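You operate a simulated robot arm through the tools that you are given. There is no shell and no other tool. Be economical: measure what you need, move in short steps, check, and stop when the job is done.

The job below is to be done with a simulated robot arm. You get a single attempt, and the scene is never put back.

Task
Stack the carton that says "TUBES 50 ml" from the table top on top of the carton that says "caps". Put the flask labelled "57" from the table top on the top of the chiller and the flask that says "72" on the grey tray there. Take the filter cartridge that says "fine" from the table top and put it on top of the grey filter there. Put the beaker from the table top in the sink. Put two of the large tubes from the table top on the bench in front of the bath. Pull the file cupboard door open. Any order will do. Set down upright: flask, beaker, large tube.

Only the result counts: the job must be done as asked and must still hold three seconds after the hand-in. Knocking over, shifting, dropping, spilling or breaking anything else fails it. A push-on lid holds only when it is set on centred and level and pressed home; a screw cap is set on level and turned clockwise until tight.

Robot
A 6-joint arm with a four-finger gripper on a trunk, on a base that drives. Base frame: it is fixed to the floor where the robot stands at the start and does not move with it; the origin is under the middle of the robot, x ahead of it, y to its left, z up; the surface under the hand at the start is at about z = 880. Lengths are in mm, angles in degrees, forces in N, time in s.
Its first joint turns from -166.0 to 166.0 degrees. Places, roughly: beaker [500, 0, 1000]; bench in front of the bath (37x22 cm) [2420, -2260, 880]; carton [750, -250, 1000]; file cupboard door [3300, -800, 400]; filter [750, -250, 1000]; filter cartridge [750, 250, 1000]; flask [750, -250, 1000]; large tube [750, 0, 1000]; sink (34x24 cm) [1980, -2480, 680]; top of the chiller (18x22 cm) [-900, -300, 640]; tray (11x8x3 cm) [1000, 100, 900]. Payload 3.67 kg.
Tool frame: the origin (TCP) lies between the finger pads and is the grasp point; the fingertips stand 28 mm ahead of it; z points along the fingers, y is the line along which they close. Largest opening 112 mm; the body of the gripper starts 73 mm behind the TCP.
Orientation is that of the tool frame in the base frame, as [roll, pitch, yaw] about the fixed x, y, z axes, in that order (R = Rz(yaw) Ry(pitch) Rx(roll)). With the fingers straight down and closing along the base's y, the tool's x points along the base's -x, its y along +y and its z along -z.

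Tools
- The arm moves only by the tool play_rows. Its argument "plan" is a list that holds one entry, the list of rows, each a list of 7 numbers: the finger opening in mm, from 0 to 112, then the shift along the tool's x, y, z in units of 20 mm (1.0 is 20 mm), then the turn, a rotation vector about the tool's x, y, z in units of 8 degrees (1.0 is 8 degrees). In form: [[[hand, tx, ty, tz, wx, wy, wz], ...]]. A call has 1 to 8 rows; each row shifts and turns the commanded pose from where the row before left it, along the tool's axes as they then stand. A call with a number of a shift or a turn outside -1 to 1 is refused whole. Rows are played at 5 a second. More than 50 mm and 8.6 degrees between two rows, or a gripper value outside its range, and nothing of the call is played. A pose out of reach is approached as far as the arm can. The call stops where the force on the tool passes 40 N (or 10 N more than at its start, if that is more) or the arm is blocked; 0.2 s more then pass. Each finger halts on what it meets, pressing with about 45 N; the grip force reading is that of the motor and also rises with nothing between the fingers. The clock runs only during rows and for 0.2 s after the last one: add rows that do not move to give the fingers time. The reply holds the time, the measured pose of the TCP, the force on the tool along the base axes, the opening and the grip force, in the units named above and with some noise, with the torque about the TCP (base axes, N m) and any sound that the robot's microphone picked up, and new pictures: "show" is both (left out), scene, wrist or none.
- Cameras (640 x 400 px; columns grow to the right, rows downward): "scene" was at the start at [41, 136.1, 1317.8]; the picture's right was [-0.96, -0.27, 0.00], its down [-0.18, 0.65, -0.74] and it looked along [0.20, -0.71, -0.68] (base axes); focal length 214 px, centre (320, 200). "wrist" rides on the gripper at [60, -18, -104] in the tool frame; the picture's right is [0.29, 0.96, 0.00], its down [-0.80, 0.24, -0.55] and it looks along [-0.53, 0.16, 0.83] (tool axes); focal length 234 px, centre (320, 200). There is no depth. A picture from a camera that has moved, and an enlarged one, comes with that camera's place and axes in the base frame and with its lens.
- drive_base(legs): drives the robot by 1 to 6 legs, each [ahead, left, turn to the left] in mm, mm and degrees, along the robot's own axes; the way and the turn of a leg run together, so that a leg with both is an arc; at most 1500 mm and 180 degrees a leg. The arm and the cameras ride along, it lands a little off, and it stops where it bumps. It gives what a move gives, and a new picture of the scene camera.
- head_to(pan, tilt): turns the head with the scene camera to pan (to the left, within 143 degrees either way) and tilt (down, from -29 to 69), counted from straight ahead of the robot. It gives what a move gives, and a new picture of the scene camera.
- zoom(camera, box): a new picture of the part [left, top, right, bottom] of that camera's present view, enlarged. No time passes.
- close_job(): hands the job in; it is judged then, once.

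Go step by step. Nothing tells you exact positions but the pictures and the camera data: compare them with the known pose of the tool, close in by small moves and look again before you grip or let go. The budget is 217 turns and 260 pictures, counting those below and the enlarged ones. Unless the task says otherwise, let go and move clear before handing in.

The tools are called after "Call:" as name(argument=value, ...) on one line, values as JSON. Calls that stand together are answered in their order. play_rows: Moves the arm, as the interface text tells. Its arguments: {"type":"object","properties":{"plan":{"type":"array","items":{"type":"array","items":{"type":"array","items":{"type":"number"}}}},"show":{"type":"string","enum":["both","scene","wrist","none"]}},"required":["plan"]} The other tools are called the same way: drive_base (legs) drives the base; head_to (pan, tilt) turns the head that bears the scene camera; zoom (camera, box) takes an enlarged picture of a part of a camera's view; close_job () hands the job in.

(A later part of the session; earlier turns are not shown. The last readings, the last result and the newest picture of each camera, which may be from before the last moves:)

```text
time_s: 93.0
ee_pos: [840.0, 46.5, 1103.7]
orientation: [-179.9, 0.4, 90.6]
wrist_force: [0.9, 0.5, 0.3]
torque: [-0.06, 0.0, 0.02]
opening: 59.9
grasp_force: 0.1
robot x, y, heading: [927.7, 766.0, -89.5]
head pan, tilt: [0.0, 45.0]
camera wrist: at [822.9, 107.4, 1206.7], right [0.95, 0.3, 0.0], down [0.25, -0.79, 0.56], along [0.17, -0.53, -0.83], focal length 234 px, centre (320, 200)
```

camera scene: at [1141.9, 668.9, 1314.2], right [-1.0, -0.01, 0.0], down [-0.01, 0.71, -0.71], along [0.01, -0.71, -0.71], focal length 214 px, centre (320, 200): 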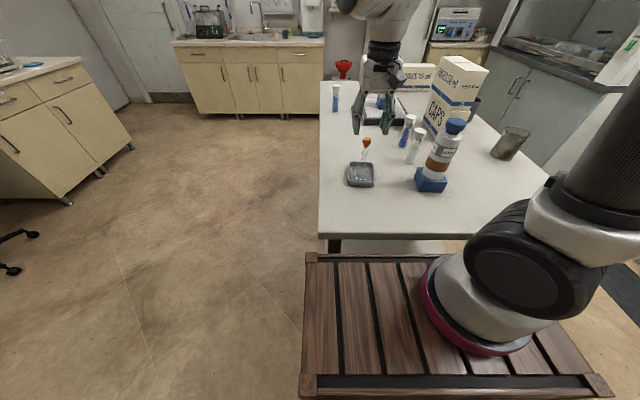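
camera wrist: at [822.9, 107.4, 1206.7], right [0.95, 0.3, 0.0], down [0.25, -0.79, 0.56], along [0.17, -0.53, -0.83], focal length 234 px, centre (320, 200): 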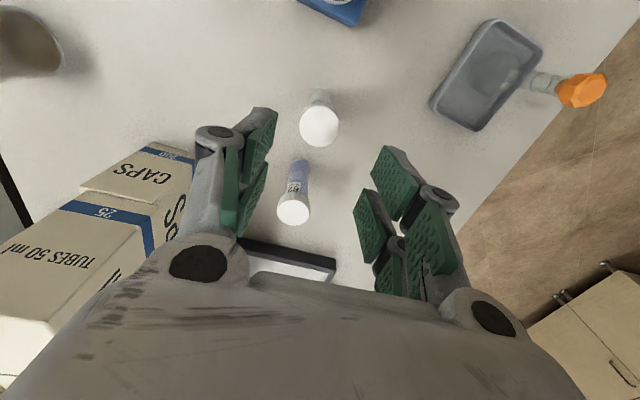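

Call:
play_rows(plan=[[[65, 0.12, 0.1, 1, 0, 0, 0], [65, 0, 0, 1, 0, 0, 0], [65, 0, 0, 1, 0, 0, 0], [65, 0, 0, 1, 0, 0, 0]]], show="wrist")

```text
time_s: 94.0
ee_pos: [841.9, 47.6, 1020.6]
orientation: [-180.0, 0.4, 90.7]
wrist_force: [0.7, 0.6, -0.9]
torque: [0.0, 0.01, -0.02]
opening: 64.6
grasp_force: 0.2
robot x, y, heading: [927.4, 768.6, -89.3]
head pan, tilt: [0.0, 45.0]
camera wrist: at [825.2, 110.0, 1124.4], right [0.95, 0.3, 0.0], down [0.25, -0.79, 0.56], along [0.17, -0.53, -0.83], focal length 234 px, centre (320, 200)
```

wrist: 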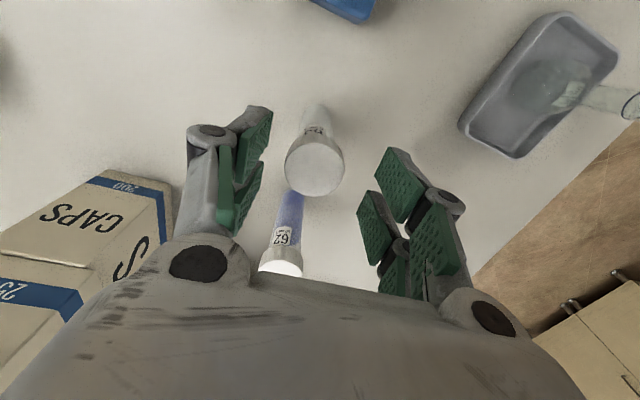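

Call:
play_rows(plan=[[[65, 0.25, -0.1, 1, 0, 0, 0], [65, 0, 0, 1, 0, 0, 0], [65, 0, 0, 1, 0, 0, 0], [65, 0, 0, 0.8, 0, 0, 0], [40, 0, 0, 0, 0, 0, 0], [20, 0, 0, 0, 0, 0, 0], [20, 0, 0, 0, 0, 0, 0]]], show="both")

Call:
zoom(camera="scene", box=[370, 60, 480, 200])

```text
time_s: 95.7
ee_pos: [841.7, 54.2, 945.5]
orientation: [-180.0, 0.3, 90.6]
wrist_force: [0.4, 0.4, -0.1]
torque: [0.02, 0.01, 0.02]
opening: 26.3
grasp_force: 44.6
robot x, y, heading: [928.1, 766.4, -89.8]
head pan, tilt: [0.0, 45.0]
camera scene: at [1141.9, 668.9, 1314.2], right [-1.0, -0.01, 0.0], down [-0.01, 0.71, -0.71], along [0.01, -0.71, -0.71], focal length 214 px, centre (320, 200)
camera wrist: at [824.0, 115.0, 1049.6], right [0.95, 0.3, 0.0], down [0.25, -0.79, 0.56], along [0.17, -0.53, -0.83], focal length 234 px, centre (320, 200)
```

scene: 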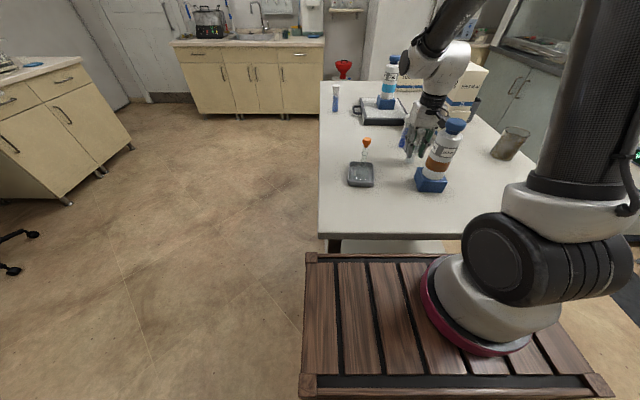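
wrist: 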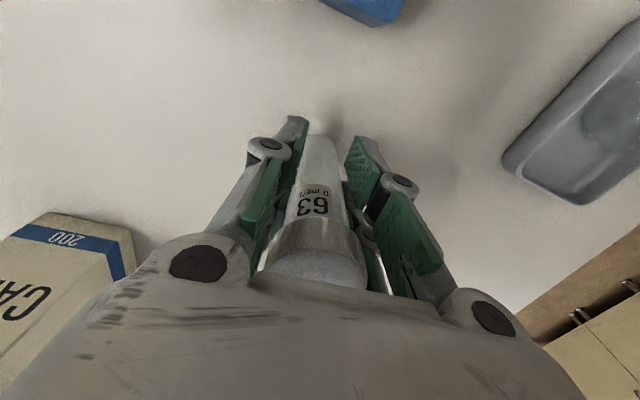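

```text
2.86 times, centred on (425, 130) of scene
camera zoom: at [1141.9, 668.9, 1314.2], right [-1.0, -0.01, 0.0], down [-0.01, 0.71, -0.71], along [0.01, -0.71, -0.71], focal length 613 px, centre (20, 400)
```

zoom: 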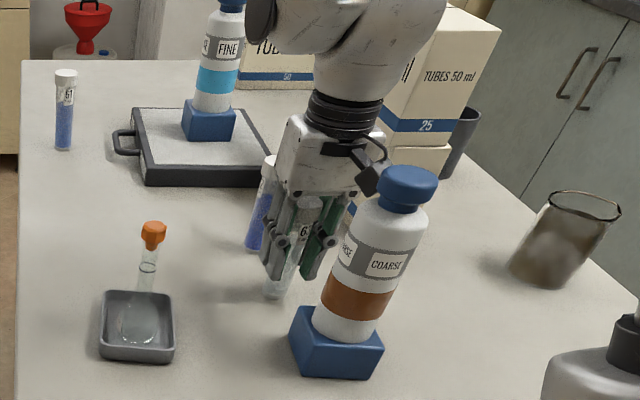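

Tube 63 gripped; lift, then drive left and forward toward the bath bench.

Call:
play_rows(plan=[[[20, 0, 0, -1, 0, 0, 0], [20, 0, 0, -1, 0, 0, 0], [20, 0, 0, -1, 0, 0, 0], [20, 0, 0, -1, 0, 0, 0], [20, 0, 0, -1, 0, 0, 0], [20, 0, 0, -1, 0, 0, 0], [20, 0, 0, -1, 0, 0, 0], [20, 0, 0, -1, 0, 0, 0]]], show="none")

Call:
drive_base(legs=[[0, 1000, 0]])

Call:
head_to(pan=10, tilt=25)

```text
time_s: 97.5
ee_pos: [840.4, 55.7, 1102.8]
orientation: [-180.0, 0.3, 90.6]
wrist_force: [-0.4, -0.1, -0.8]
torque: [0.01, -0.02, 0.02]
opening: 26.3
grasp_force: 45.1
robot x, y, heading: [929.1, 766.8, -89.7]
head pan, tilt: [0.0, 45.0]
```

```text
time_s: 102.8
ee_pos: [1870.5, 67.2, 1104.7]
orientation: [-179.9, 0.2, 91.0]
wrist_force: [0.6, 0.6, -1.7]
torque: [0.01, -0.04, 0.0]
opening: 26.4
grasp_force: 45.6
robot x, y, heading: [1951.8, 779.1, -89.0]
head pan, tilt: [0.0, 45.0]
camera scene: at [2167.5, 684.3, 1314.2], right [-1.0, -0.02, 0.0], down [-0.01, 0.71, -0.71], along [0.01, -0.71, -0.71], focal length 214 px, centre (320, 200)
```

scene: 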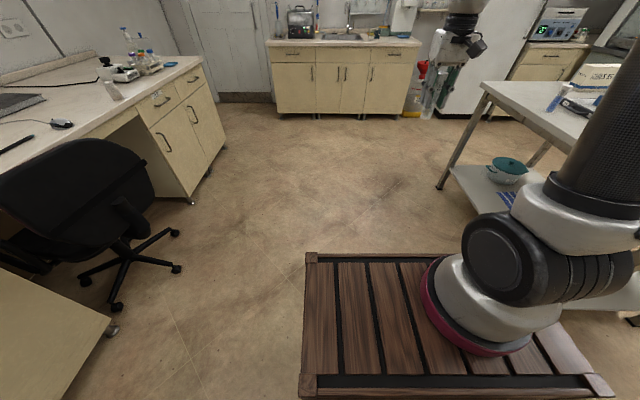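

```text
time_s: 103.6
ee_pos: [1871.6, 67.5, 1103.8]
orientation: [-180.0, 0.2, 91.0]
wrist_force: [0.0, 0.3, -0.1]
torque: [0.02, 0.01, 0.01]
opening: 26.3
grasp_force: 44.6
robot x, y, heading: [1955.9, 783.3, -89.0]
head pan, tilt: [10.0, 25.0]
camera scene: at [2183.6, 675.2, 1344.7], right [-0.98, -0.19, 0.0], down [-0.08, 0.42, -0.91], along [0.17, -0.89, -0.42], focal length 214 px, centre (320, 200)
```

scene: 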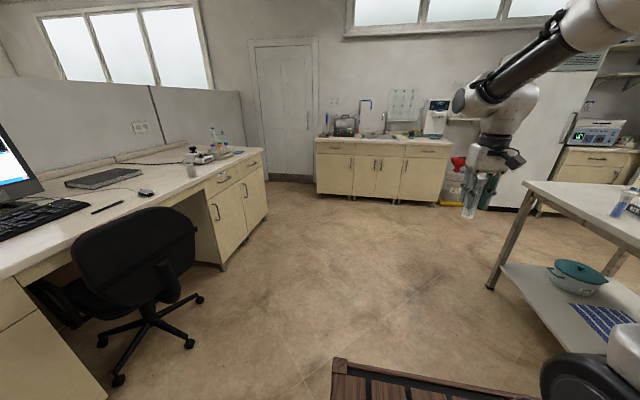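

Call:
drive_base(legs=[[1500, 250, -1], [600, 220, 0]])

Call:
head_to(pan=0, tilt=35)

```text
refused: leg 1 is longer than a leg can be; nothing moved
```

```text
time_s: 104.3
ee_pos: [1870.5, 69.2, 1104.4]
orientation: [180.0, 0.2, 91.0]
wrist_force: [0.0, 0.2, -0.9]
torque: [0.02, -0.04, -0.01]
opening: 26.4
grasp_force: 44.7
robot x, y, heading: [1953.4, 783.4, -88.7]
head pan, tilt: [0.0, 35.0]
camera scene: at [2167.6, 677.5, 1329.1], right [-1.0, -0.02, 0.0], down [-0.01, 0.57, -0.82], along [0.01, -0.82, -0.57], focal length 214 px, centre (320, 200)
```

scene: 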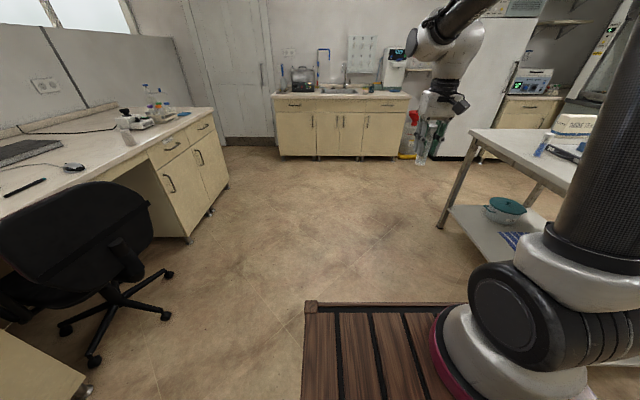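

Call:
drive_base(legs=[[1400, 230, -1], [700, 230, 0]])

Call:
zoom(camera="wrist", box=[0, 0, 640, 400])

```text
time_s: 114.8
ee_pos: [2358.8, -1984.7, 1104.6]
orientation: [-180.0, 0.3, 90.9]
wrist_force: [0.2, -0.3, -1.4]
torque: [0.0, 0.02, 0.01]
opening: 26.0
grasp_force: 44.5
robot x, y, heading: [2439.5, -1270.7, -89.0]
head pan, tilt: [0.0, 35.0]
camera scene: at [2656.0, -1377.1, 1329.1], right [-1.0, -0.02, 0.0], down [-0.01, 0.57, -0.82], along [0.01, -0.82, -0.57], focal length 214 px, centre (320, 200)
```

scene: 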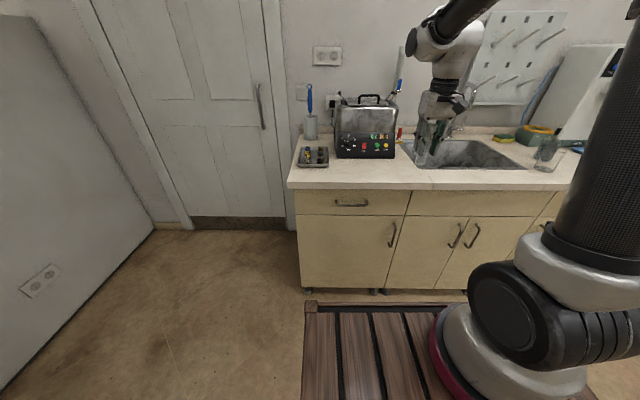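

```text
1.00 times, centred on (320, 200) of wrist (not enlarged: the box is as wide or as high as the picture)
camera zoom: at [2341.5, -1925.1, 1208.6], right [0.95, 0.3, 0.0], down [0.25, -0.79, 0.56], along [0.17, -0.53, -0.83], focal length 234 px, centre (320, 200)
```

zoom: 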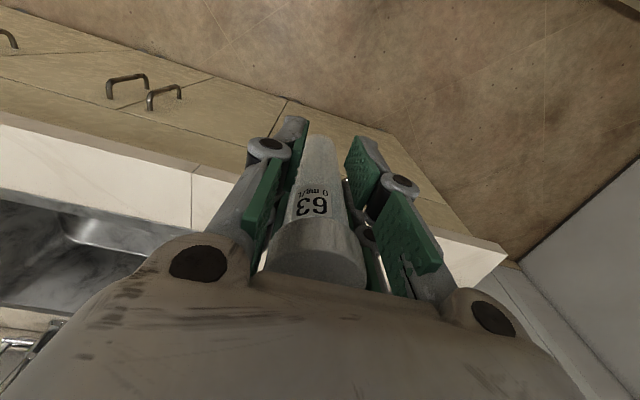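

Call:
drive_base(legs=[[200, 110, 0]])

Call:
play_rows(plan=[[[20, -0.7, 0, 1, 0, 0, 0], [20, -0.7, 0, 1, 0, 0, 0], [20, -0.7, 0, 1, 0, 0, 0]]], show="both")

```text
time_s: 116.5
ee_pos: [2471.9, -2189.0, 1103.1]
orientation: [-180.0, 0.3, 91.0]
wrist_force: [-0.3, 0.0, -1.7]
torque: [0.01, -0.02, 0.0]
opening: 26.3
grasp_force: 45.2
robot x, y, heading: [2553.7, -1479.2, -89.0]
head pan, tilt: [0.0, 35.0]
camera scene: at [2769.3, -1580.2, 1329.0], right [-1.0, -0.02, 0.0], down [-0.01, 0.57, -0.82], along [0.01, -0.82, -0.57], focal length 214 px, centre (320, 200)
```

scene: 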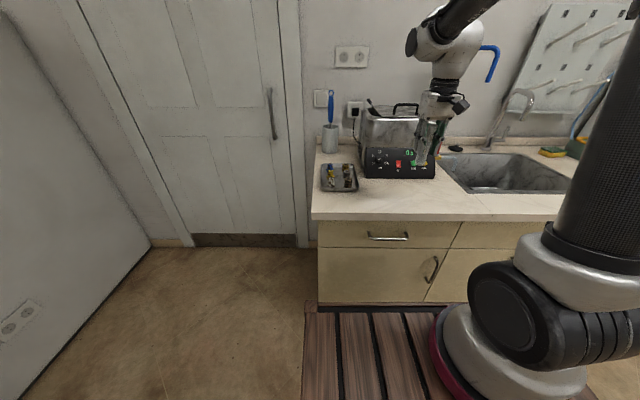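

```text
time_s: 117.3
ee_pos: [2472.2, -2231.1, 1044.9]
orientation: [-180.0, 0.4, 90.8]
wrist_force: [0.1, 0.3, -0.4]
torque: [-0.02, 0.01, 0.02]
opening: 26.3
grasp_force: 44.7
robot x, y, heading: [2553.3, -1473.7, -89.0]
head pan, tilt: [0.0, 35.0]
camera scene: at [2769.3, -1579.8, 1329.1], right [-1.0, -0.02, 0.0], down [-0.01, 0.57, -0.82], along [0.01, -0.82, -0.57], focal length 214 px, centre (320, 200)
camera wrist: at [2454.5, -2169.6, 1149.0], right [0.95, 0.3, 0.0], down [0.25, -0.79, 0.56], along [0.17, -0.53, -0.83], focal length 234 px, centre (320, 200)
```

scene: 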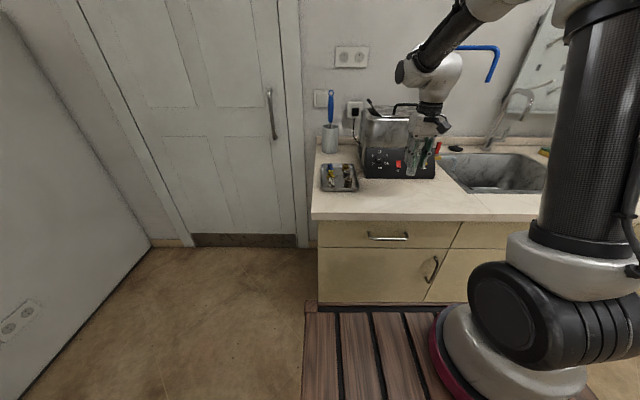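
wrist: 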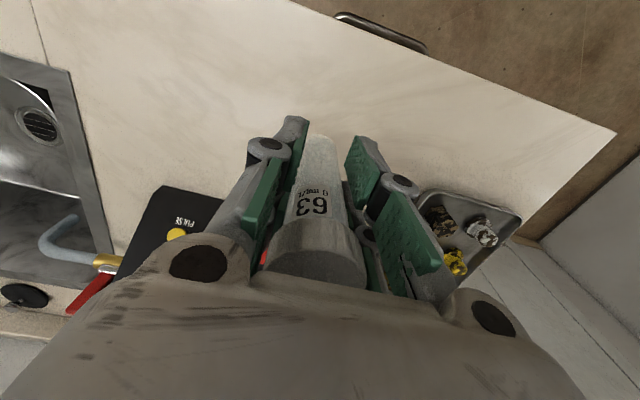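

Call:
play_rows(plan=[[[20, 0, 0, 1, 0, 0, 0], [20, 0, 0, 1, 0, 0, 0], [20, 0, 0, 1, 0, 0, 0], [20, 0, 0, 1, 0, 0, 0], [20, 0, 0, 0.3, 0, 0, 0], [20, 0, 0, 0.12, 0, 0, 0], [20, 0, 0, 0.12, 0, 0, 0]]], show="scene")

Call:
zoom(camera="scene", box=[340, 90, 500, 230])

```text
time_s: 118.9
ee_pos: [2471.5, -2230.9, 954.4]
orientation: [-180.0, 0.3, 90.9]
wrist_force: [0.4, -0.4, 0.0]
torque: [0.01, -0.01, 0.0]
opening: 26.3
grasp_force: 44.3
robot x, y, heading: [2554.7, -1474.7, -88.7]
head pan, tilt: [0.0, 35.0]
camera scene: at [2769.3, -1580.2, 1329.1], right [-1.0, -0.02, 0.0], down [-0.01, 0.57, -0.82], along [0.01, -0.82, -0.57], focal length 214 px, centre (320, 200)
```

scene: 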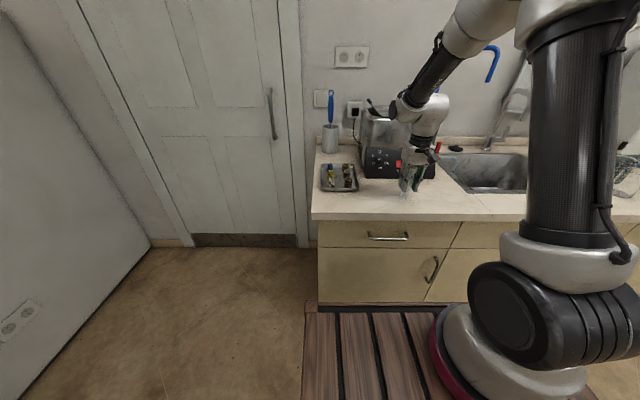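

```text
2.86 times, centred on (420, 160) of scene
camera zoom: at [2769.3, -1580.2, 1329.1], right [-1.0, -0.02, 0.0], down [-0.01, 0.57, -0.82], along [0.01, -0.82, -0.57], focal length 613 px, centre (34, 314)
```

zoom: 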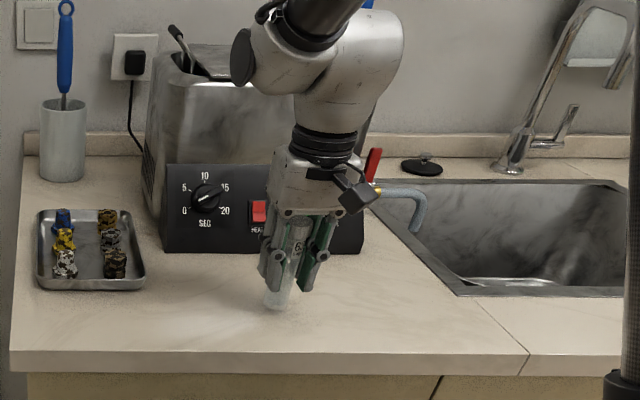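

Call:
play_rows(plan=[[[20, 0, 0, 0.12, 0, 0, 0], [20, 0, 0, 0.12, 0, 0, 0], [20, 0, 0, 0.1, 0, 0, 0]]], show="none")

```text
time_s: 119.7
ee_pos: [2472.7, -2231.6, 945.9]
orientation: [-180.0, 0.3, 90.9]
wrist_force: [0.5, -0.1, -0.2]
torque: [-0.03, 0.01, 0.01]
opening: 26.1
grasp_force: 44.4
robot x, y, heading: [2555.3, -1478.4, -89.3]
head pan, tilt: [0.0, 35.0]
```

Call:
play_rows(plan=[[[20, 0, 0, 0.08, 0, 0, 0], [20, 0, 0, 0.08, 0, 0, 0]]], show="none")

```text
time_s: 120.3
ee_pos: [2472.2, -2231.7, 945.1]
orientation: [-179.9, 0.5, 90.9]
wrist_force: [-2.1, 0.9, 12.8]
torque: [-0.04, 0.03, -0.01]
opening: 26.1
grasp_force: 44.7
robot x, y, heading: [2556.7, -1474.6, -88.9]
head pan, tilt: [0.0, 35.0]
```

Contact. Release and rise.

Call:
play_rows(plan=[[[40, 0, 0, 0, 0, 0, 0], [65, 0, 0, 0, 0, 0, 0], [65, 0, 0, 0, 0, 0, 0], [65, 0, 0, -1, 0, 0, 0], [65, 0, 0, -1, 0, 0, 0], [65, 0, 0, -1, 0, 0, 0], [65, 0, 0, -1, 0, 0, 0], [65, 0, 0, -1, 0, 0, 0]]], show="both")

```text
time_s: 122.1
ee_pos: [2471.5, -2230.8, 1043.5]
orientation: [179.9, 0.3, 90.9]
wrist_force: [-0.5, 0.5, 0.4]
torque: [0.01, 0.02, 0.01]
opening: 65.2
grasp_force: 0.1
robot x, y, heading: [2552.7, -1472.4, -89.1]
head pan, tilt: [0.0, 35.0]
camera scene: at [2769.3, -1580.3, 1329.0], right [-1.0, -0.02, 0.0], down [-0.01, 0.57, -0.82], along [0.01, -0.82, -0.57], focal length 214 px, centre (320, 200)
camera wrist: at [2454.0, -2170.7, 1147.9], right [0.95, 0.3, 0.0], down [0.25, -0.79, 0.56], along [0.17, -0.53, -0.83], focal length 234 px, centre (320, 200)
```

scene: 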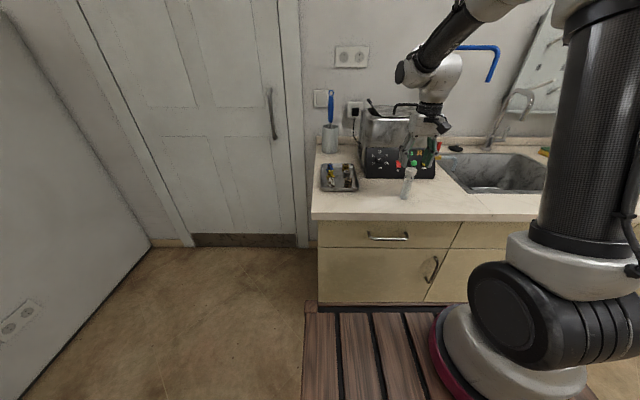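
wrist: 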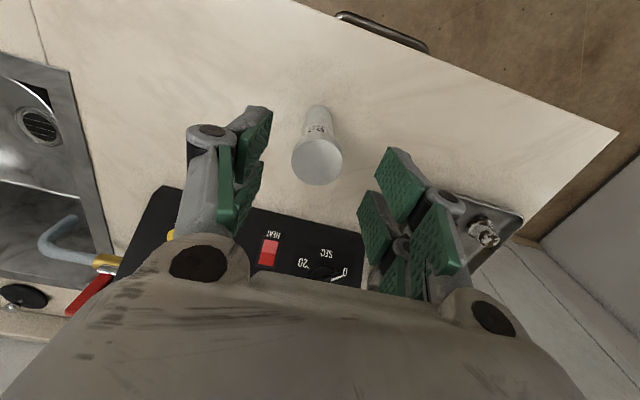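

Tube standing. Back away and look at the file cupboard nearby.

Call:
drive_base(legs=[[-500, 0, 0]])

Call:
head_to(pan=80, tilt=30)

```text
time_s: 125.1
ee_pos: [2459.5, -1730.6, 1044.4]
orientation: [-179.9, 0.3, 90.4]
wrist_force: [0.1, -0.4, 0.1]
torque: [-0.01, 0.0, -0.02]
opening: 65.0
grasp_force: 0.1
robot x, y, heading: [2550.7, -975.4, -89.8]
head pan, tilt: [0.0, 35.0]
camera scene: at [2762.8, -1082.2, 1329.1], right [-1.0, -0.01, 0.0], down [0.0, 0.57, -0.82], along [0.01, -0.82, -0.57], focal length 214 px, centre (320, 200)
```

scene: 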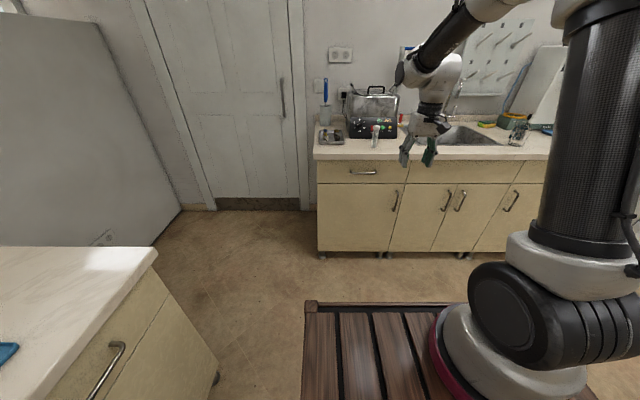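

```text
time_s: 126.6
ee_pos: [2458.8, -1730.5, 1043.0]
orientation: [-180.0, 0.3, 90.4]
wrist_force: [-0.4, 0.4, 0.0]
torque: [-0.01, -0.01, 0.03]
opening: 65.0
grasp_force: 0.0
robot x, y, heading: [2548.8, -975.7, -89.6]
head pan, tilt: [80.0, 30.0]
camera scene: at [2851.4, -1009.3, 1336.9], right [-0.17, -0.99, 0.0], down [-0.49, 0.08, -0.87], along [0.85, -0.15, -0.5], focal length 214 px, centre (320, 200)
```

scene: 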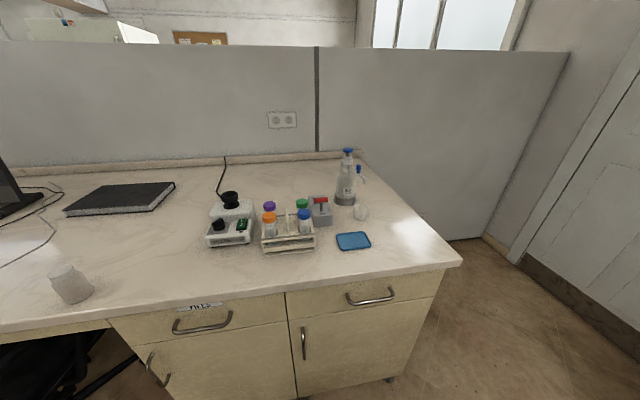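

Call:
zoom(camera="scene", box=[100, 270, 460, 400])

Call:
head_to(pan=85, tilt=60)

```text
1.78 times, centred on (280, 335) of scene
camera zoom: at [2851.4, -1009.3, 1336.9], right [-0.17, -0.99, 0.0], down [-0.49, 0.08, -0.87], along [0.85, -0.15, -0.5], focal length 381 px, centre (391, -40)
```

zoom: 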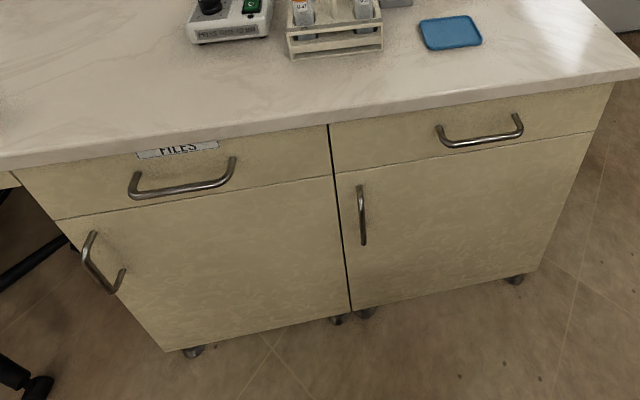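

```text
time_s: 127.6
ee_pos: [2460.8, -1731.7, 1043.4]
orientation: [-180.0, 0.4, 90.4]
wrist_force: [0.8, -0.1, -0.4]
torque: [0.01, -0.03, -0.02]
opening: 65.2
grasp_force: 0.0
robot x, y, heading: [2549.4, -976.4, -89.8]
head pan, tilt: [85.0, 60.0]
camera scene: at [2828.7, -999.5, 1294.8], right [-0.08, -1.0, 0.0], down [-0.86, 0.07, -0.5], along [0.5, -0.04, -0.87], focal length 214 px, centre (320, 200)
```

scene: 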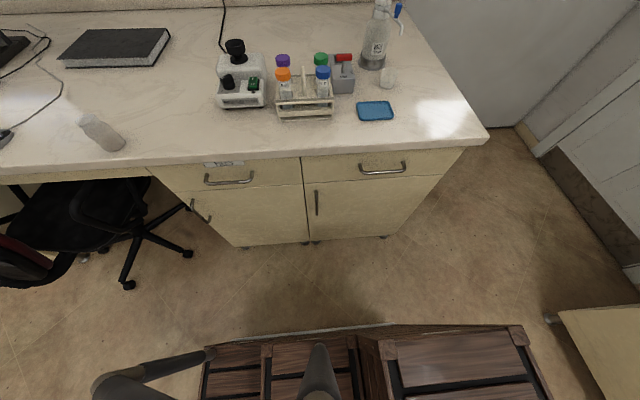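

The FILES label marks the left cupboard; its door handle is at roughly (3180,-630,660), hinge at the right. I go face it.

Call:
drive_base(legs=[[0, -480, 0], [0, 0, 90]])

Call:
play_rows(plan=[[[65, 0, 0, 0, 0, -1, 0], [65, 0, 0, 0, 0, -1, 0], [65, 0, 0, 0, 0, -1, 0], [65, 0, 0, 0, 0, -1, 0], [65, 0, 0, 0, 0, -1, 0], [65, 0, 0, 0, 0, -1, 0], [65, 0, 0, 0, 0, -1, 0], [65, 0, 0, 0, 0, -1, 0]]], show="none")

Call:
play_rows(plan=[[[65, 0, 0, 0, 0, -1, 0], [65, 0, 0, 0, 0, -1, 0], [65, 0, 0, 0, 0, -1, 0], [65, 0, 0, 0, 0, -0.25, 0]]], show="wrist")

Call:
head_to(pan=0, tilt=35)

```text
time_s: 134.2
ee_pos: [2824.1, -1068.8, 1043.3]
orientation: [180.0, 0.3, -179.5]
wrist_force: [-0.1, -0.2, -0.2]
torque: [0.0, 0.03, 0.01]
opening: 65.2
grasp_force: 0.0
robot x, y, heading: [2068.8, -982.5, 0.5]
head pan, tilt: [85.0, 60.0]
camera scene: at [2090.9, -698.3, 1294.8], right [1.0, -0.08, 0.0], down [-0.07, -0.86, -0.5], along [0.04, 0.5, -0.87], focal length 214 px, centre (320, 200)
```

scene: 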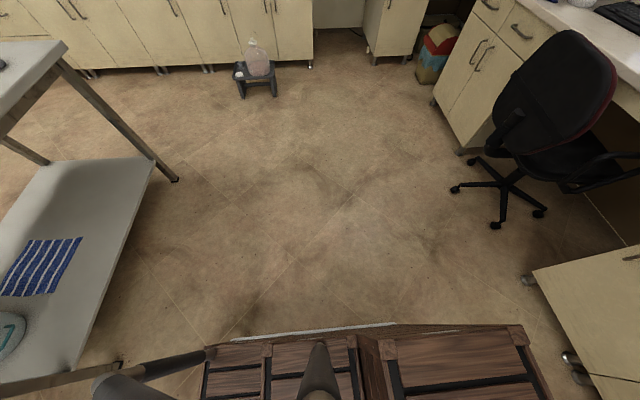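

```text
time_s: 136.0
ee_pos: [2828.0, -1077.0, 1048.5]
orientation: [-178.6, 34.4, -179.5]
wrist_force: [-0.4, -0.5, -0.2]
torque: [-0.01, 0.02, -0.01]
opening: 64.9
grasp_force: 0.0
out of reach, approached as far as the arm can: row 5, 6, 7, 8
robot x, y, heading: [2070.4, -983.5, 0.4]
head pan, tilt: [85.0, 60.0]
```

```text
time_s: 137.0
ee_pos: [2831.1, -1080.8, 1049.7]
orientation: [-178.3, 35.9, -179.6]
wrist_force: [0.5, 0.5, -0.6]
torque: [0.0, 0.03, 0.03]
opening: 65.0
grasp_force: 0.1
out of reach, approached as far as the arm can: row 1, 2, 3, 4
robot x, y, heading: [2070.1, -983.9, 0.3]
head pan, tilt: [85.0, 60.0]
camera wrist: at [2722.3, -1095.6, 1099.9], right [-0.22, 0.96, -0.19], down [0.32, 0.26, 0.91], along [0.92, 0.14, -0.37], focal length 234 px, centre (320, 200)
```

wrist: 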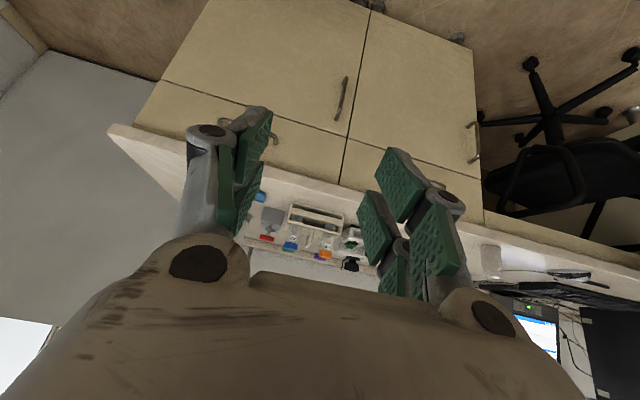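

```text
time_s: 138.6
ee_pos: [2831.5, -1080.6, 1050.8]
orientation: [-178.2, 35.9, -179.7]
wrist_force: [-0.3, -0.3, 0.1]
torque: [-0.04, 0.02, -0.01]
opening: 65.0
grasp_force: 0.1
robot x, y, heading: [2068.9, -982.5, 0.6]
head pan, tilt: [0.0, 35.0]
camera scene: at [2173.7, -763.9, 1329.0], right [0.01, -1.0, 0.0], down [-0.57, -0.01, -0.82], along [0.82, 0.01, -0.57], focal length 214 px, centre (320, 200)
```

scene: 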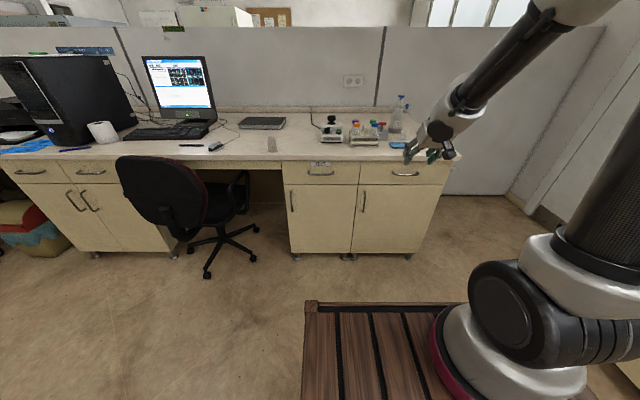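

Call:
play_rows(plan=[[[65, 0, 0, 0, 0, 0, 0], [65, 0.727, 0, 1, 0, 0, 0], [65, 0.727, 0, 1, 0, 0, 0]]], show="none")

```text
time_s: 139.4
ee_pos: [2830.1, -1081.2, 1049.1]
orientation: [-178.1, 35.9, -179.6]
wrist_force: [-0.5, 0.3, 0.6]
torque: [-0.01, 0.0, 0.01]
opening: 64.9
grasp_force: 0.1
out of reach, approached as far as the arm can: row 2, 3
robot x, y, heading: [2069.2, -981.3, 0.2]
head pan, tilt: [0.0, 35.0]
```

Call:
play_rows(plan=[[[65, 0, 0, 0, 0, 1, 0], [65, 0, 0, 0, 0, 1, 0], [65, 0, 0, 0, 0, 1, 0], [65, 0, 0, 0, 0, 1, 0], [65, 0, 0, 0, 0, 1, 0], [65, 0, 0, 0, 0, 1, 0], [65, 0, 0, 0, 0, 1, 0]]], show="none")

```text
time_s: 141.0
ee_pos: [2830.9, -1080.8, 1049.2]
orientation: [-178.9, -19.6, 179.3]
wrist_force: [-0.4, -0.4, 1.3]
torque: [0.0, -0.08, 0.01]
opening: 65.3
grasp_force: 0.1
robot x, y, heading: [2069.8, -979.2, 0.3]
head pan, tilt: [0.0, 35.0]
```

Call:
play_rows(plan=[[[65, 0, 0, 0, 0, -1, 0], [65, 0, 0, 0, 0, -1, 0], [65, 0, 0, 0, 0, -1, 0], [65, 0, 0, 0, 0, -1, 0], [65, 0, 0, 0, 0, -0.5, 0], [65, 0.3, 0, 1, 0, 0, 0], [65, 0.3, 0, 1, 0, 0, 0], [65, 0.3, 0, 1, 0, 0, 0]]], show="none")

Call:
play_rows(plan=[[[65, 0.3, 0, 1, 0, 0, 0], [65, 0.3, 0, 1, 0, 0, 0], [65, 0.3, 0, 1, 0, 0, 0], [65, 0.3, 0, 1, 0, 0, 0], [65, 0.3, 0, 1, 0, 0, 0], [65, 0.3, 0, 1, 0, 0, 0], [65, 0.3, 0, 1, 0, 0, 0], [65, 0.3, 0, 1, 0, 0, 0]]], show="none")

Call:
play_rows(plan=[[[65, 0.3, 0, 1, 0, 0, 0], [65, 0.3, 0, 1, 0, 0, 0], [65, 0.3, 0, 1, 0, 0, 0], [65, 0.3, 0, 1, 0, 0, 0], [65, 0.3, 0, 1, 0, 0, 0], [65, 0.3, 0, 1, 0, 0, 0], [65, 0.3, 0, 1, 0, 0, 0]]], show="scene")

```text
time_s: 142.8
ee_pos: [2830.7, -1083.8, 986.7]
orientation: [-178.9, 16.5, 180.0]
wrist_force: [0.4, 0.0, -0.5]
torque: [0.01, -0.02, 0.02]
opening: 65.0
grasp_force: 0.1
robot x, y, heading: [2067.9, -982.7, 0.6]
head pan, tilt: [0.0, 35.0]
```

```text
time_s: 144.6
ee_pos: [2830.1, -1085.6, 851.1]
orientation: [-179.0, 16.3, 180.0]
wrist_force: [-0.6, -0.1, 0.2]
torque: [-0.04, 0.0, -0.01]
opening: 65.0
grasp_force: 0.1
out of reach, approached as far as the arm can: row 7, 8
robot x, y, heading: [2070.2, -982.3, 0.4]
head pan, tilt: [0.0, 35.0]
```

```text
time_s: 146.2
ee_pos: [2829.3, -1084.2, 851.8]
orientation: [-179.0, 16.2, 180.0]
wrist_force: [-0.5, 0.0, 0.0]
torque: [0.01, 0.02, 0.02]
opening: 64.8
grasp_force: 0.1
out of reach, approached as far as the arm can: row 1, 2, 3, 4, 5, 6, 7
robot x, y, heading: [2067.0, -983.5, 0.6]
head pan, tilt: [0.0, 35.0]
camera scene: at [2173.8, -764.0, 1329.1], right [0.01, -1.0, 0.0], down [-0.57, -0.01, -0.82], along [0.82, 0.01, -0.57], focal length 214 px, centre (320, 200)
```

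scene: 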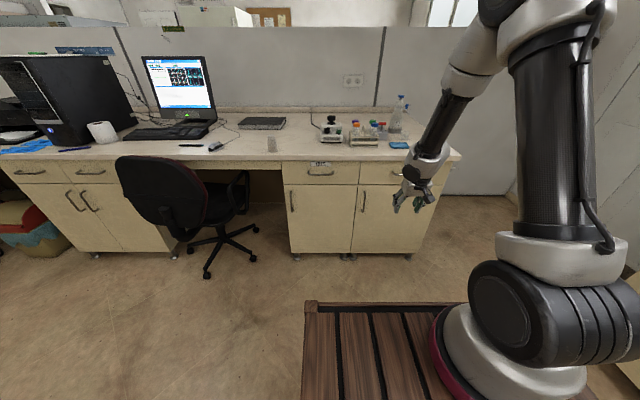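

Call:
play_rows(plan=[[[65, -1, 0, 0.29, 0, 0, 0], [65, -1, 0, 0.29, 0, 0, 0], [65, -1, 0, 0.29, 0, 0, 0], [65, -1, 0, 0.29, 0, 0, 0], [65, -1, 0, 0.29, 0, 0, 0], [65, -1, 0, 0.29, 0, 0, 0]]], show="none")

Call:
play_rows(plan=[[[65, 0.3, 0, 1, 0, 0, 0], [65, 0.3, 0, 1, 0, 0, 0], [65, 0.3, 0, 1, 0, 0, 0], [65, 0.3, 0, 1, 0, 0, 0], [65, 0.3, 0, 1, 0, 0, 0], [65, 0.3, 0, 1, 0, 0, 0], [65, 0.3, 0, 1, 0, 0, 0], [65, 0.3, 0, 1, 0, 0, 0]]], show="scene")

```text
time_s: 147.6
ee_pos: [2953.7, -1086.2, 851.0]
orientation: [-178.9, 16.4, -180.0]
wrist_force: [-0.1, -0.3, 0.2]
torque: [-0.01, 0.01, 0.02]
opening: 64.9
grasp_force: 0.0
robot x, y, heading: [2068.0, -982.3, 0.5]
head pan, tilt: [0.0, 35.0]
```

```text
time_s: 149.4
ee_pos: [2952.6, -1089.7, 724.9]
orientation: [-179.1, 16.4, 180.0]
wrist_force: [0.8, 0.1, -0.9]
torque: [-0.01, 0.0, -0.02]
opening: 65.1
grasp_force: 0.1
out of reach, approached as far as the arm can: row 7, 8
robot x, y, heading: [2069.7, -984.0, 0.7]
head pan, tilt: [0.0, 35.0]
camera scene: at [2173.8, -764.0, 1329.1], right [0.01, -1.0, 0.0], down [-0.57, -0.01, -0.82], along [0.82, 0.01, -0.57], focal length 214 px, centre (320, 200)
```

scene: 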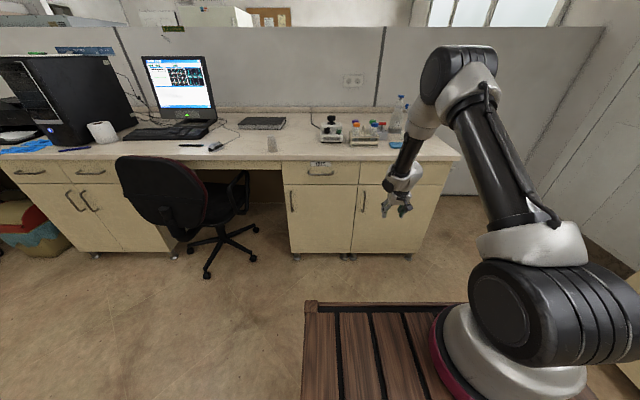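

Call:
drive_base(legs=[[0, 455, -0.5]])

Call:
zoom(camera="scene", box=[240, 130, 400, 230])

Call:
zoom(camera="wrist", box=[0, 0, 640, 400])

```text
time_s: 152.1
ee_pos: [2950.4, -649.8, 725.9]
orientation: [-178.9, 16.4, 179.7]
wrist_force: [0.2, -0.5, -0.1]
torque: [-0.01, 0.02, -0.02]
opening: 65.0
grasp_force: 0.2
robot x, y, heading: [2069.0, -534.8, 0.2]
head pan, tilt: [0.0, 35.0]
camera scene: at [2172.6, -318.8, 1329.1], right [0.0, -1.0, 0.0], down [-0.57, 0.0, -0.82], along [0.82, 0.0, -0.57], focal length 214 px, centre (320, 200)
```

scene: 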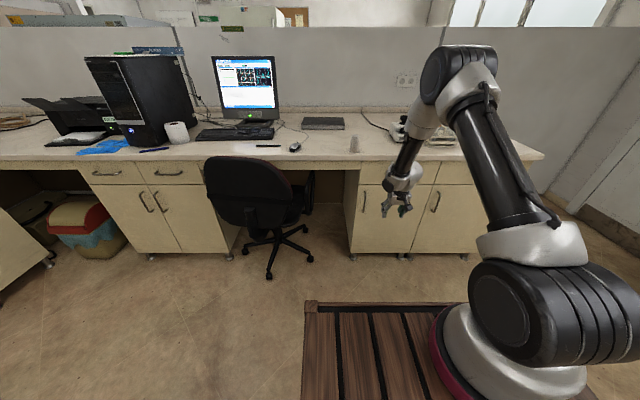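

```text
4.00 times, centred on (320, 180) of scene
camera zoom: at [2172.6, -318.8, 1329.1], right [0.0, -1.0, 0.0], down [-0.57, 0.0, -0.82], along [0.82, 0.0, -0.57], focal length 858 px, centre (320, 280)
```

zoom: 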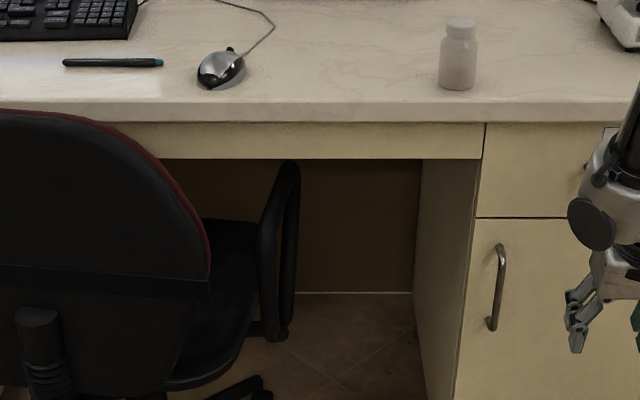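

```text
1.00 times, centred on (320, 200) of wrist (not enlarged: the box is as wide or as high as the picture)
camera zoom: at [2863.7, -664.9, 809.4], right [-0.27, 0.96, -0.1], down [0.61, 0.25, 0.75], along [0.75, 0.14, -0.65], focal length 234 px, centre (320, 200)
```

zoom: 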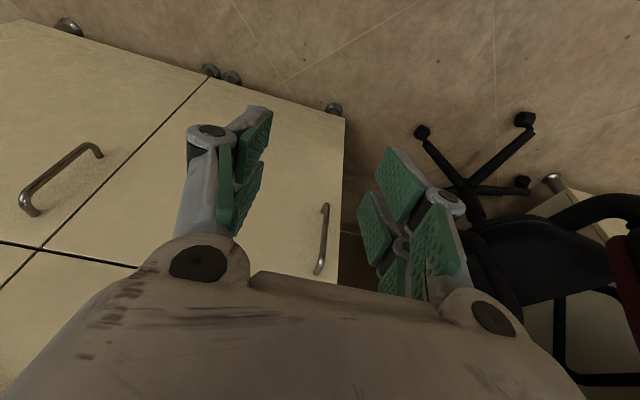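

Call:
play_rows(plan=[[[65, -0.6, 0, 0.88, 0, 0, 0], [65, -0.6, 0, 0.88, 0, 0, 0], [65, -0.6, 0, 0.88, 0, 0, 0], [65, -0.6, 0, 0.88, 0, 0, 0], [65, -0.6, 0, 0.88, 0, 0, 0]]], show="none")

Call:
play_rows(plan=[[[65, -1, 0, 0.3, 0, 0, 0], [65, -1, 0, 0.3, 0, 0, 0], [65, 0, 0, 0, 0, -0.7, 0]]], show="both")

```text
time_s: 153.3
ee_pos: [3029.2, -651.2, 657.1]
orientation: [-179.0, 16.5, 179.6]
wrist_force: [0.5, 0.4, 0.3]
torque: [-0.01, 0.04, 0.0]
opening: 64.8
grasp_force: 0.0
robot x, y, heading: [2066.8, -529.6, 0.2]
head pan, tilt: [0.0, 35.0]
```

```text
time_s: 154.1
ee_pos: [3072.5, -652.6, 658.7]
orientation: [-179.0, 22.0, 179.9]
wrist_force: [-0.1, -0.8, -0.7]
torque: [-0.02, -0.02, -0.02]
opening: 64.9
grasp_force: 0.1
robot x, y, heading: [2068.0, -537.7, 0.3]
head pan, tilt: [0.0, 35.0]
camera scene: at [2172.6, -318.8, 1329.1], right [0.0, -1.0, 0.0], down [-0.57, 0.0, -0.82], along [0.82, 0.0, -0.57], focal length 214 px, centre (320, 200)
camera wrist: at [2979.4, -667.0, 733.0], right [-0.26, 0.96, -0.12], down [0.53, 0.25, 0.81], along [0.81, 0.14, -0.58], focal length 234 px, centre (320, 200)
```

scene: 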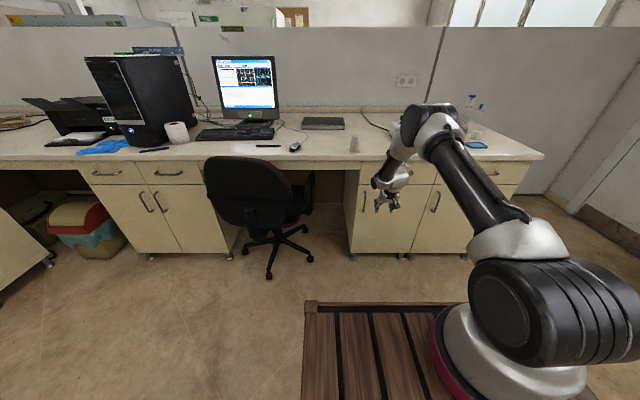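
wrist: 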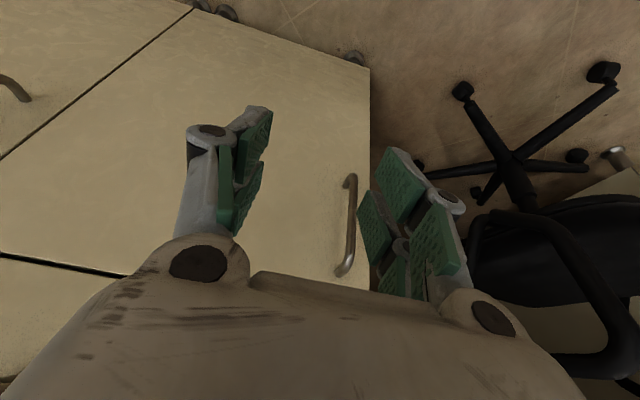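

Call:
play_rows(plan=[[[65, -0.2, 0, 0.9, 0, 0, 0], [65, -0.2, 0, 0.9, 0, 0, 0]]], show="none")

Call:
drive_base(legs=[[40, 54, 0]])

Call:
zoom(camera="wrist", box=[160, 80, 480, 280])

Call:
zoom(camera="scene", box=[330, 120, 450, 230])

```text
time_s: 154.7
ee_pos: [3094.0, -654.1, 629.4]
orientation: [-179.0, 22.0, 179.8]
wrist_force: [0.4, 0.2, 0.4]
torque: [-0.01, 0.06, 0.04]
opening: 65.2
grasp_force: 0.0
robot x, y, heading: [2065.6, -537.4, 0.2]
head pan, tilt: [0.0, 35.0]
```

```text
time_s: 155.7
ee_pos: [3134.7, -596.6, 627.6]
orientation: [-179.0, 22.0, 179.8]
wrist_force: [-0.8, 0.9, -0.1]
torque: [-0.01, 0.03, -0.01]
opening: 64.9
grasp_force: 0.0
robot x, y, heading: [2108.5, -480.0, 0.3]
head pan, tilt: [0.0, 35.0]
camera scene: at [2212.5, -264.0, 1329.1], right [0.0, -1.0, 0.0], down [-0.57, 0.0, -0.82], along [0.82, 0.0, -0.57], focal length 214 px, centre (320, 200)
```

scene: 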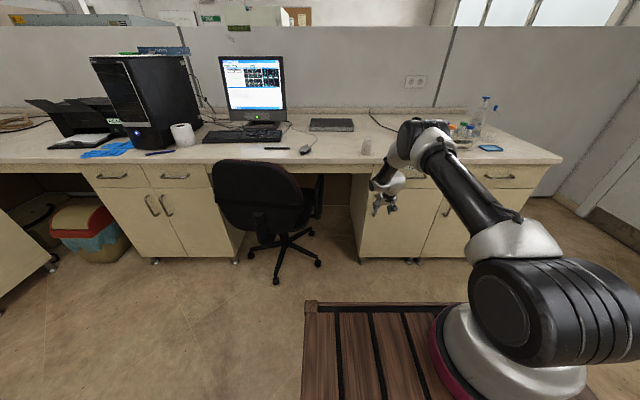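

```text
2.00 times, centred on (320, 180) of wrist
camera zoom: at [3041.1, -612.1, 702.8], right [-0.26, 0.96, -0.12], down [0.53, 0.25, 0.81], along [0.8, 0.14, -0.58], focal length 468 px, centre (320, 240)
```

zoom: 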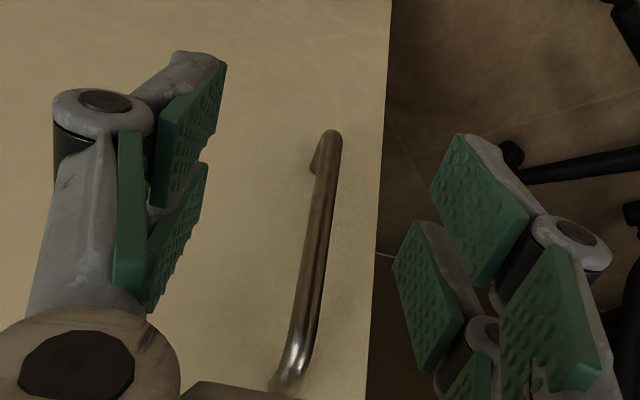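

```text
3.64 times, centred on (390, 175) of scene
camera zoom: at [2212.5, -264.0, 1329.1], right [0.0, -1.0, 0.0], down [-0.57, 0.0, -0.82], along [0.82, 0.0, -0.57], focal length 780 px, centre (66, 291)
```

zoom: 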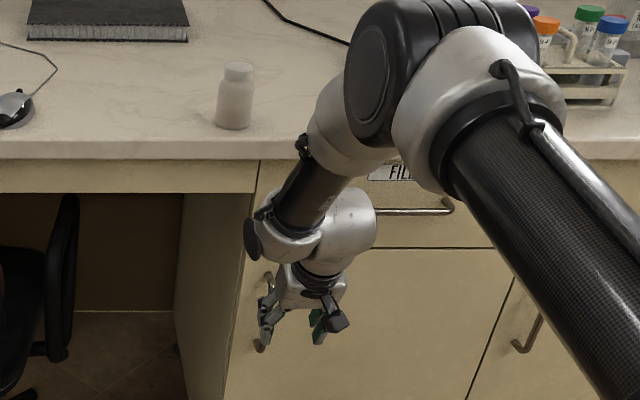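

Call:
drive_base(legs=[[35, 8, 0]])

Call:
zoom(camera="wrist", box=[160, 80, 480, 280])

Call:
zoom(camera="scene", box=[330, 140, 430, 230])

```text
time_s: 156.6
ee_pos: [3169.0, -588.6, 628.7]
orientation: [-179.0, 21.9, 179.7]
wrist_force: [-0.4, 0.0, 0.5]
torque: [-0.01, 0.03, -0.02]
opening: 65.0
grasp_force: 0.1
robot x, y, heading: [2141.7, -473.2, 0.3]
head pan, tilt: [0.0, 35.0]
camera scene: at [2247.0, -255.9, 1329.1], right [0.0, -1.0, 0.0], down [-0.57, 0.0, -0.82], along [0.82, 0.0, -0.57], focal length 214 px, centre (320, 200)
```

scene: 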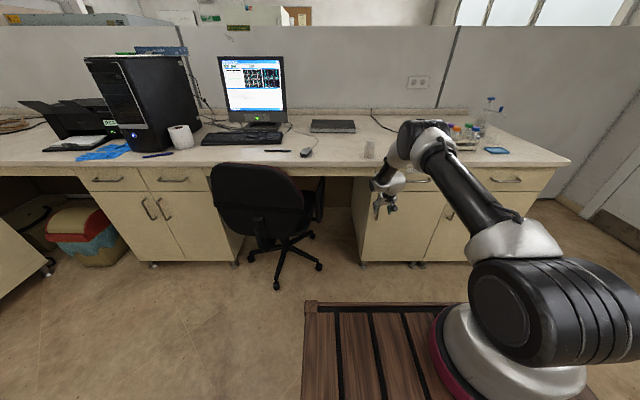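

```text
2.00 times, centred on (320, 180) of wrist
camera zoom: at [3075.5, -604.2, 702.8], right [-0.26, 0.96, -0.12], down [0.53, 0.25, 0.81], along [0.8, 0.14, -0.58], focal length 468 px, centre (320, 240)
```

zoom: 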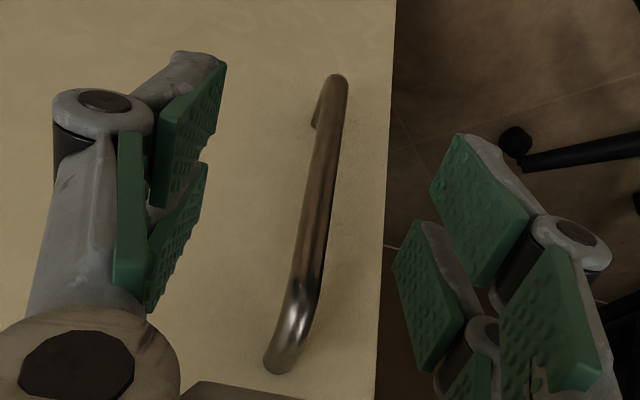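

```text
4.44 times, centred on (380, 185) of scene
camera zoom: at [2247.0, -255.9, 1329.1], right [0.0, -1.0, 0.0], down [-0.57, 0.0, -0.82], along [0.82, 0.0, -0.57], focal length 953 px, centre (53, 267)
```

zoom: 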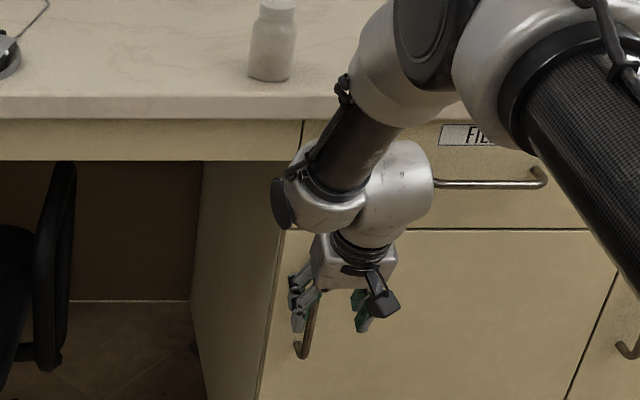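

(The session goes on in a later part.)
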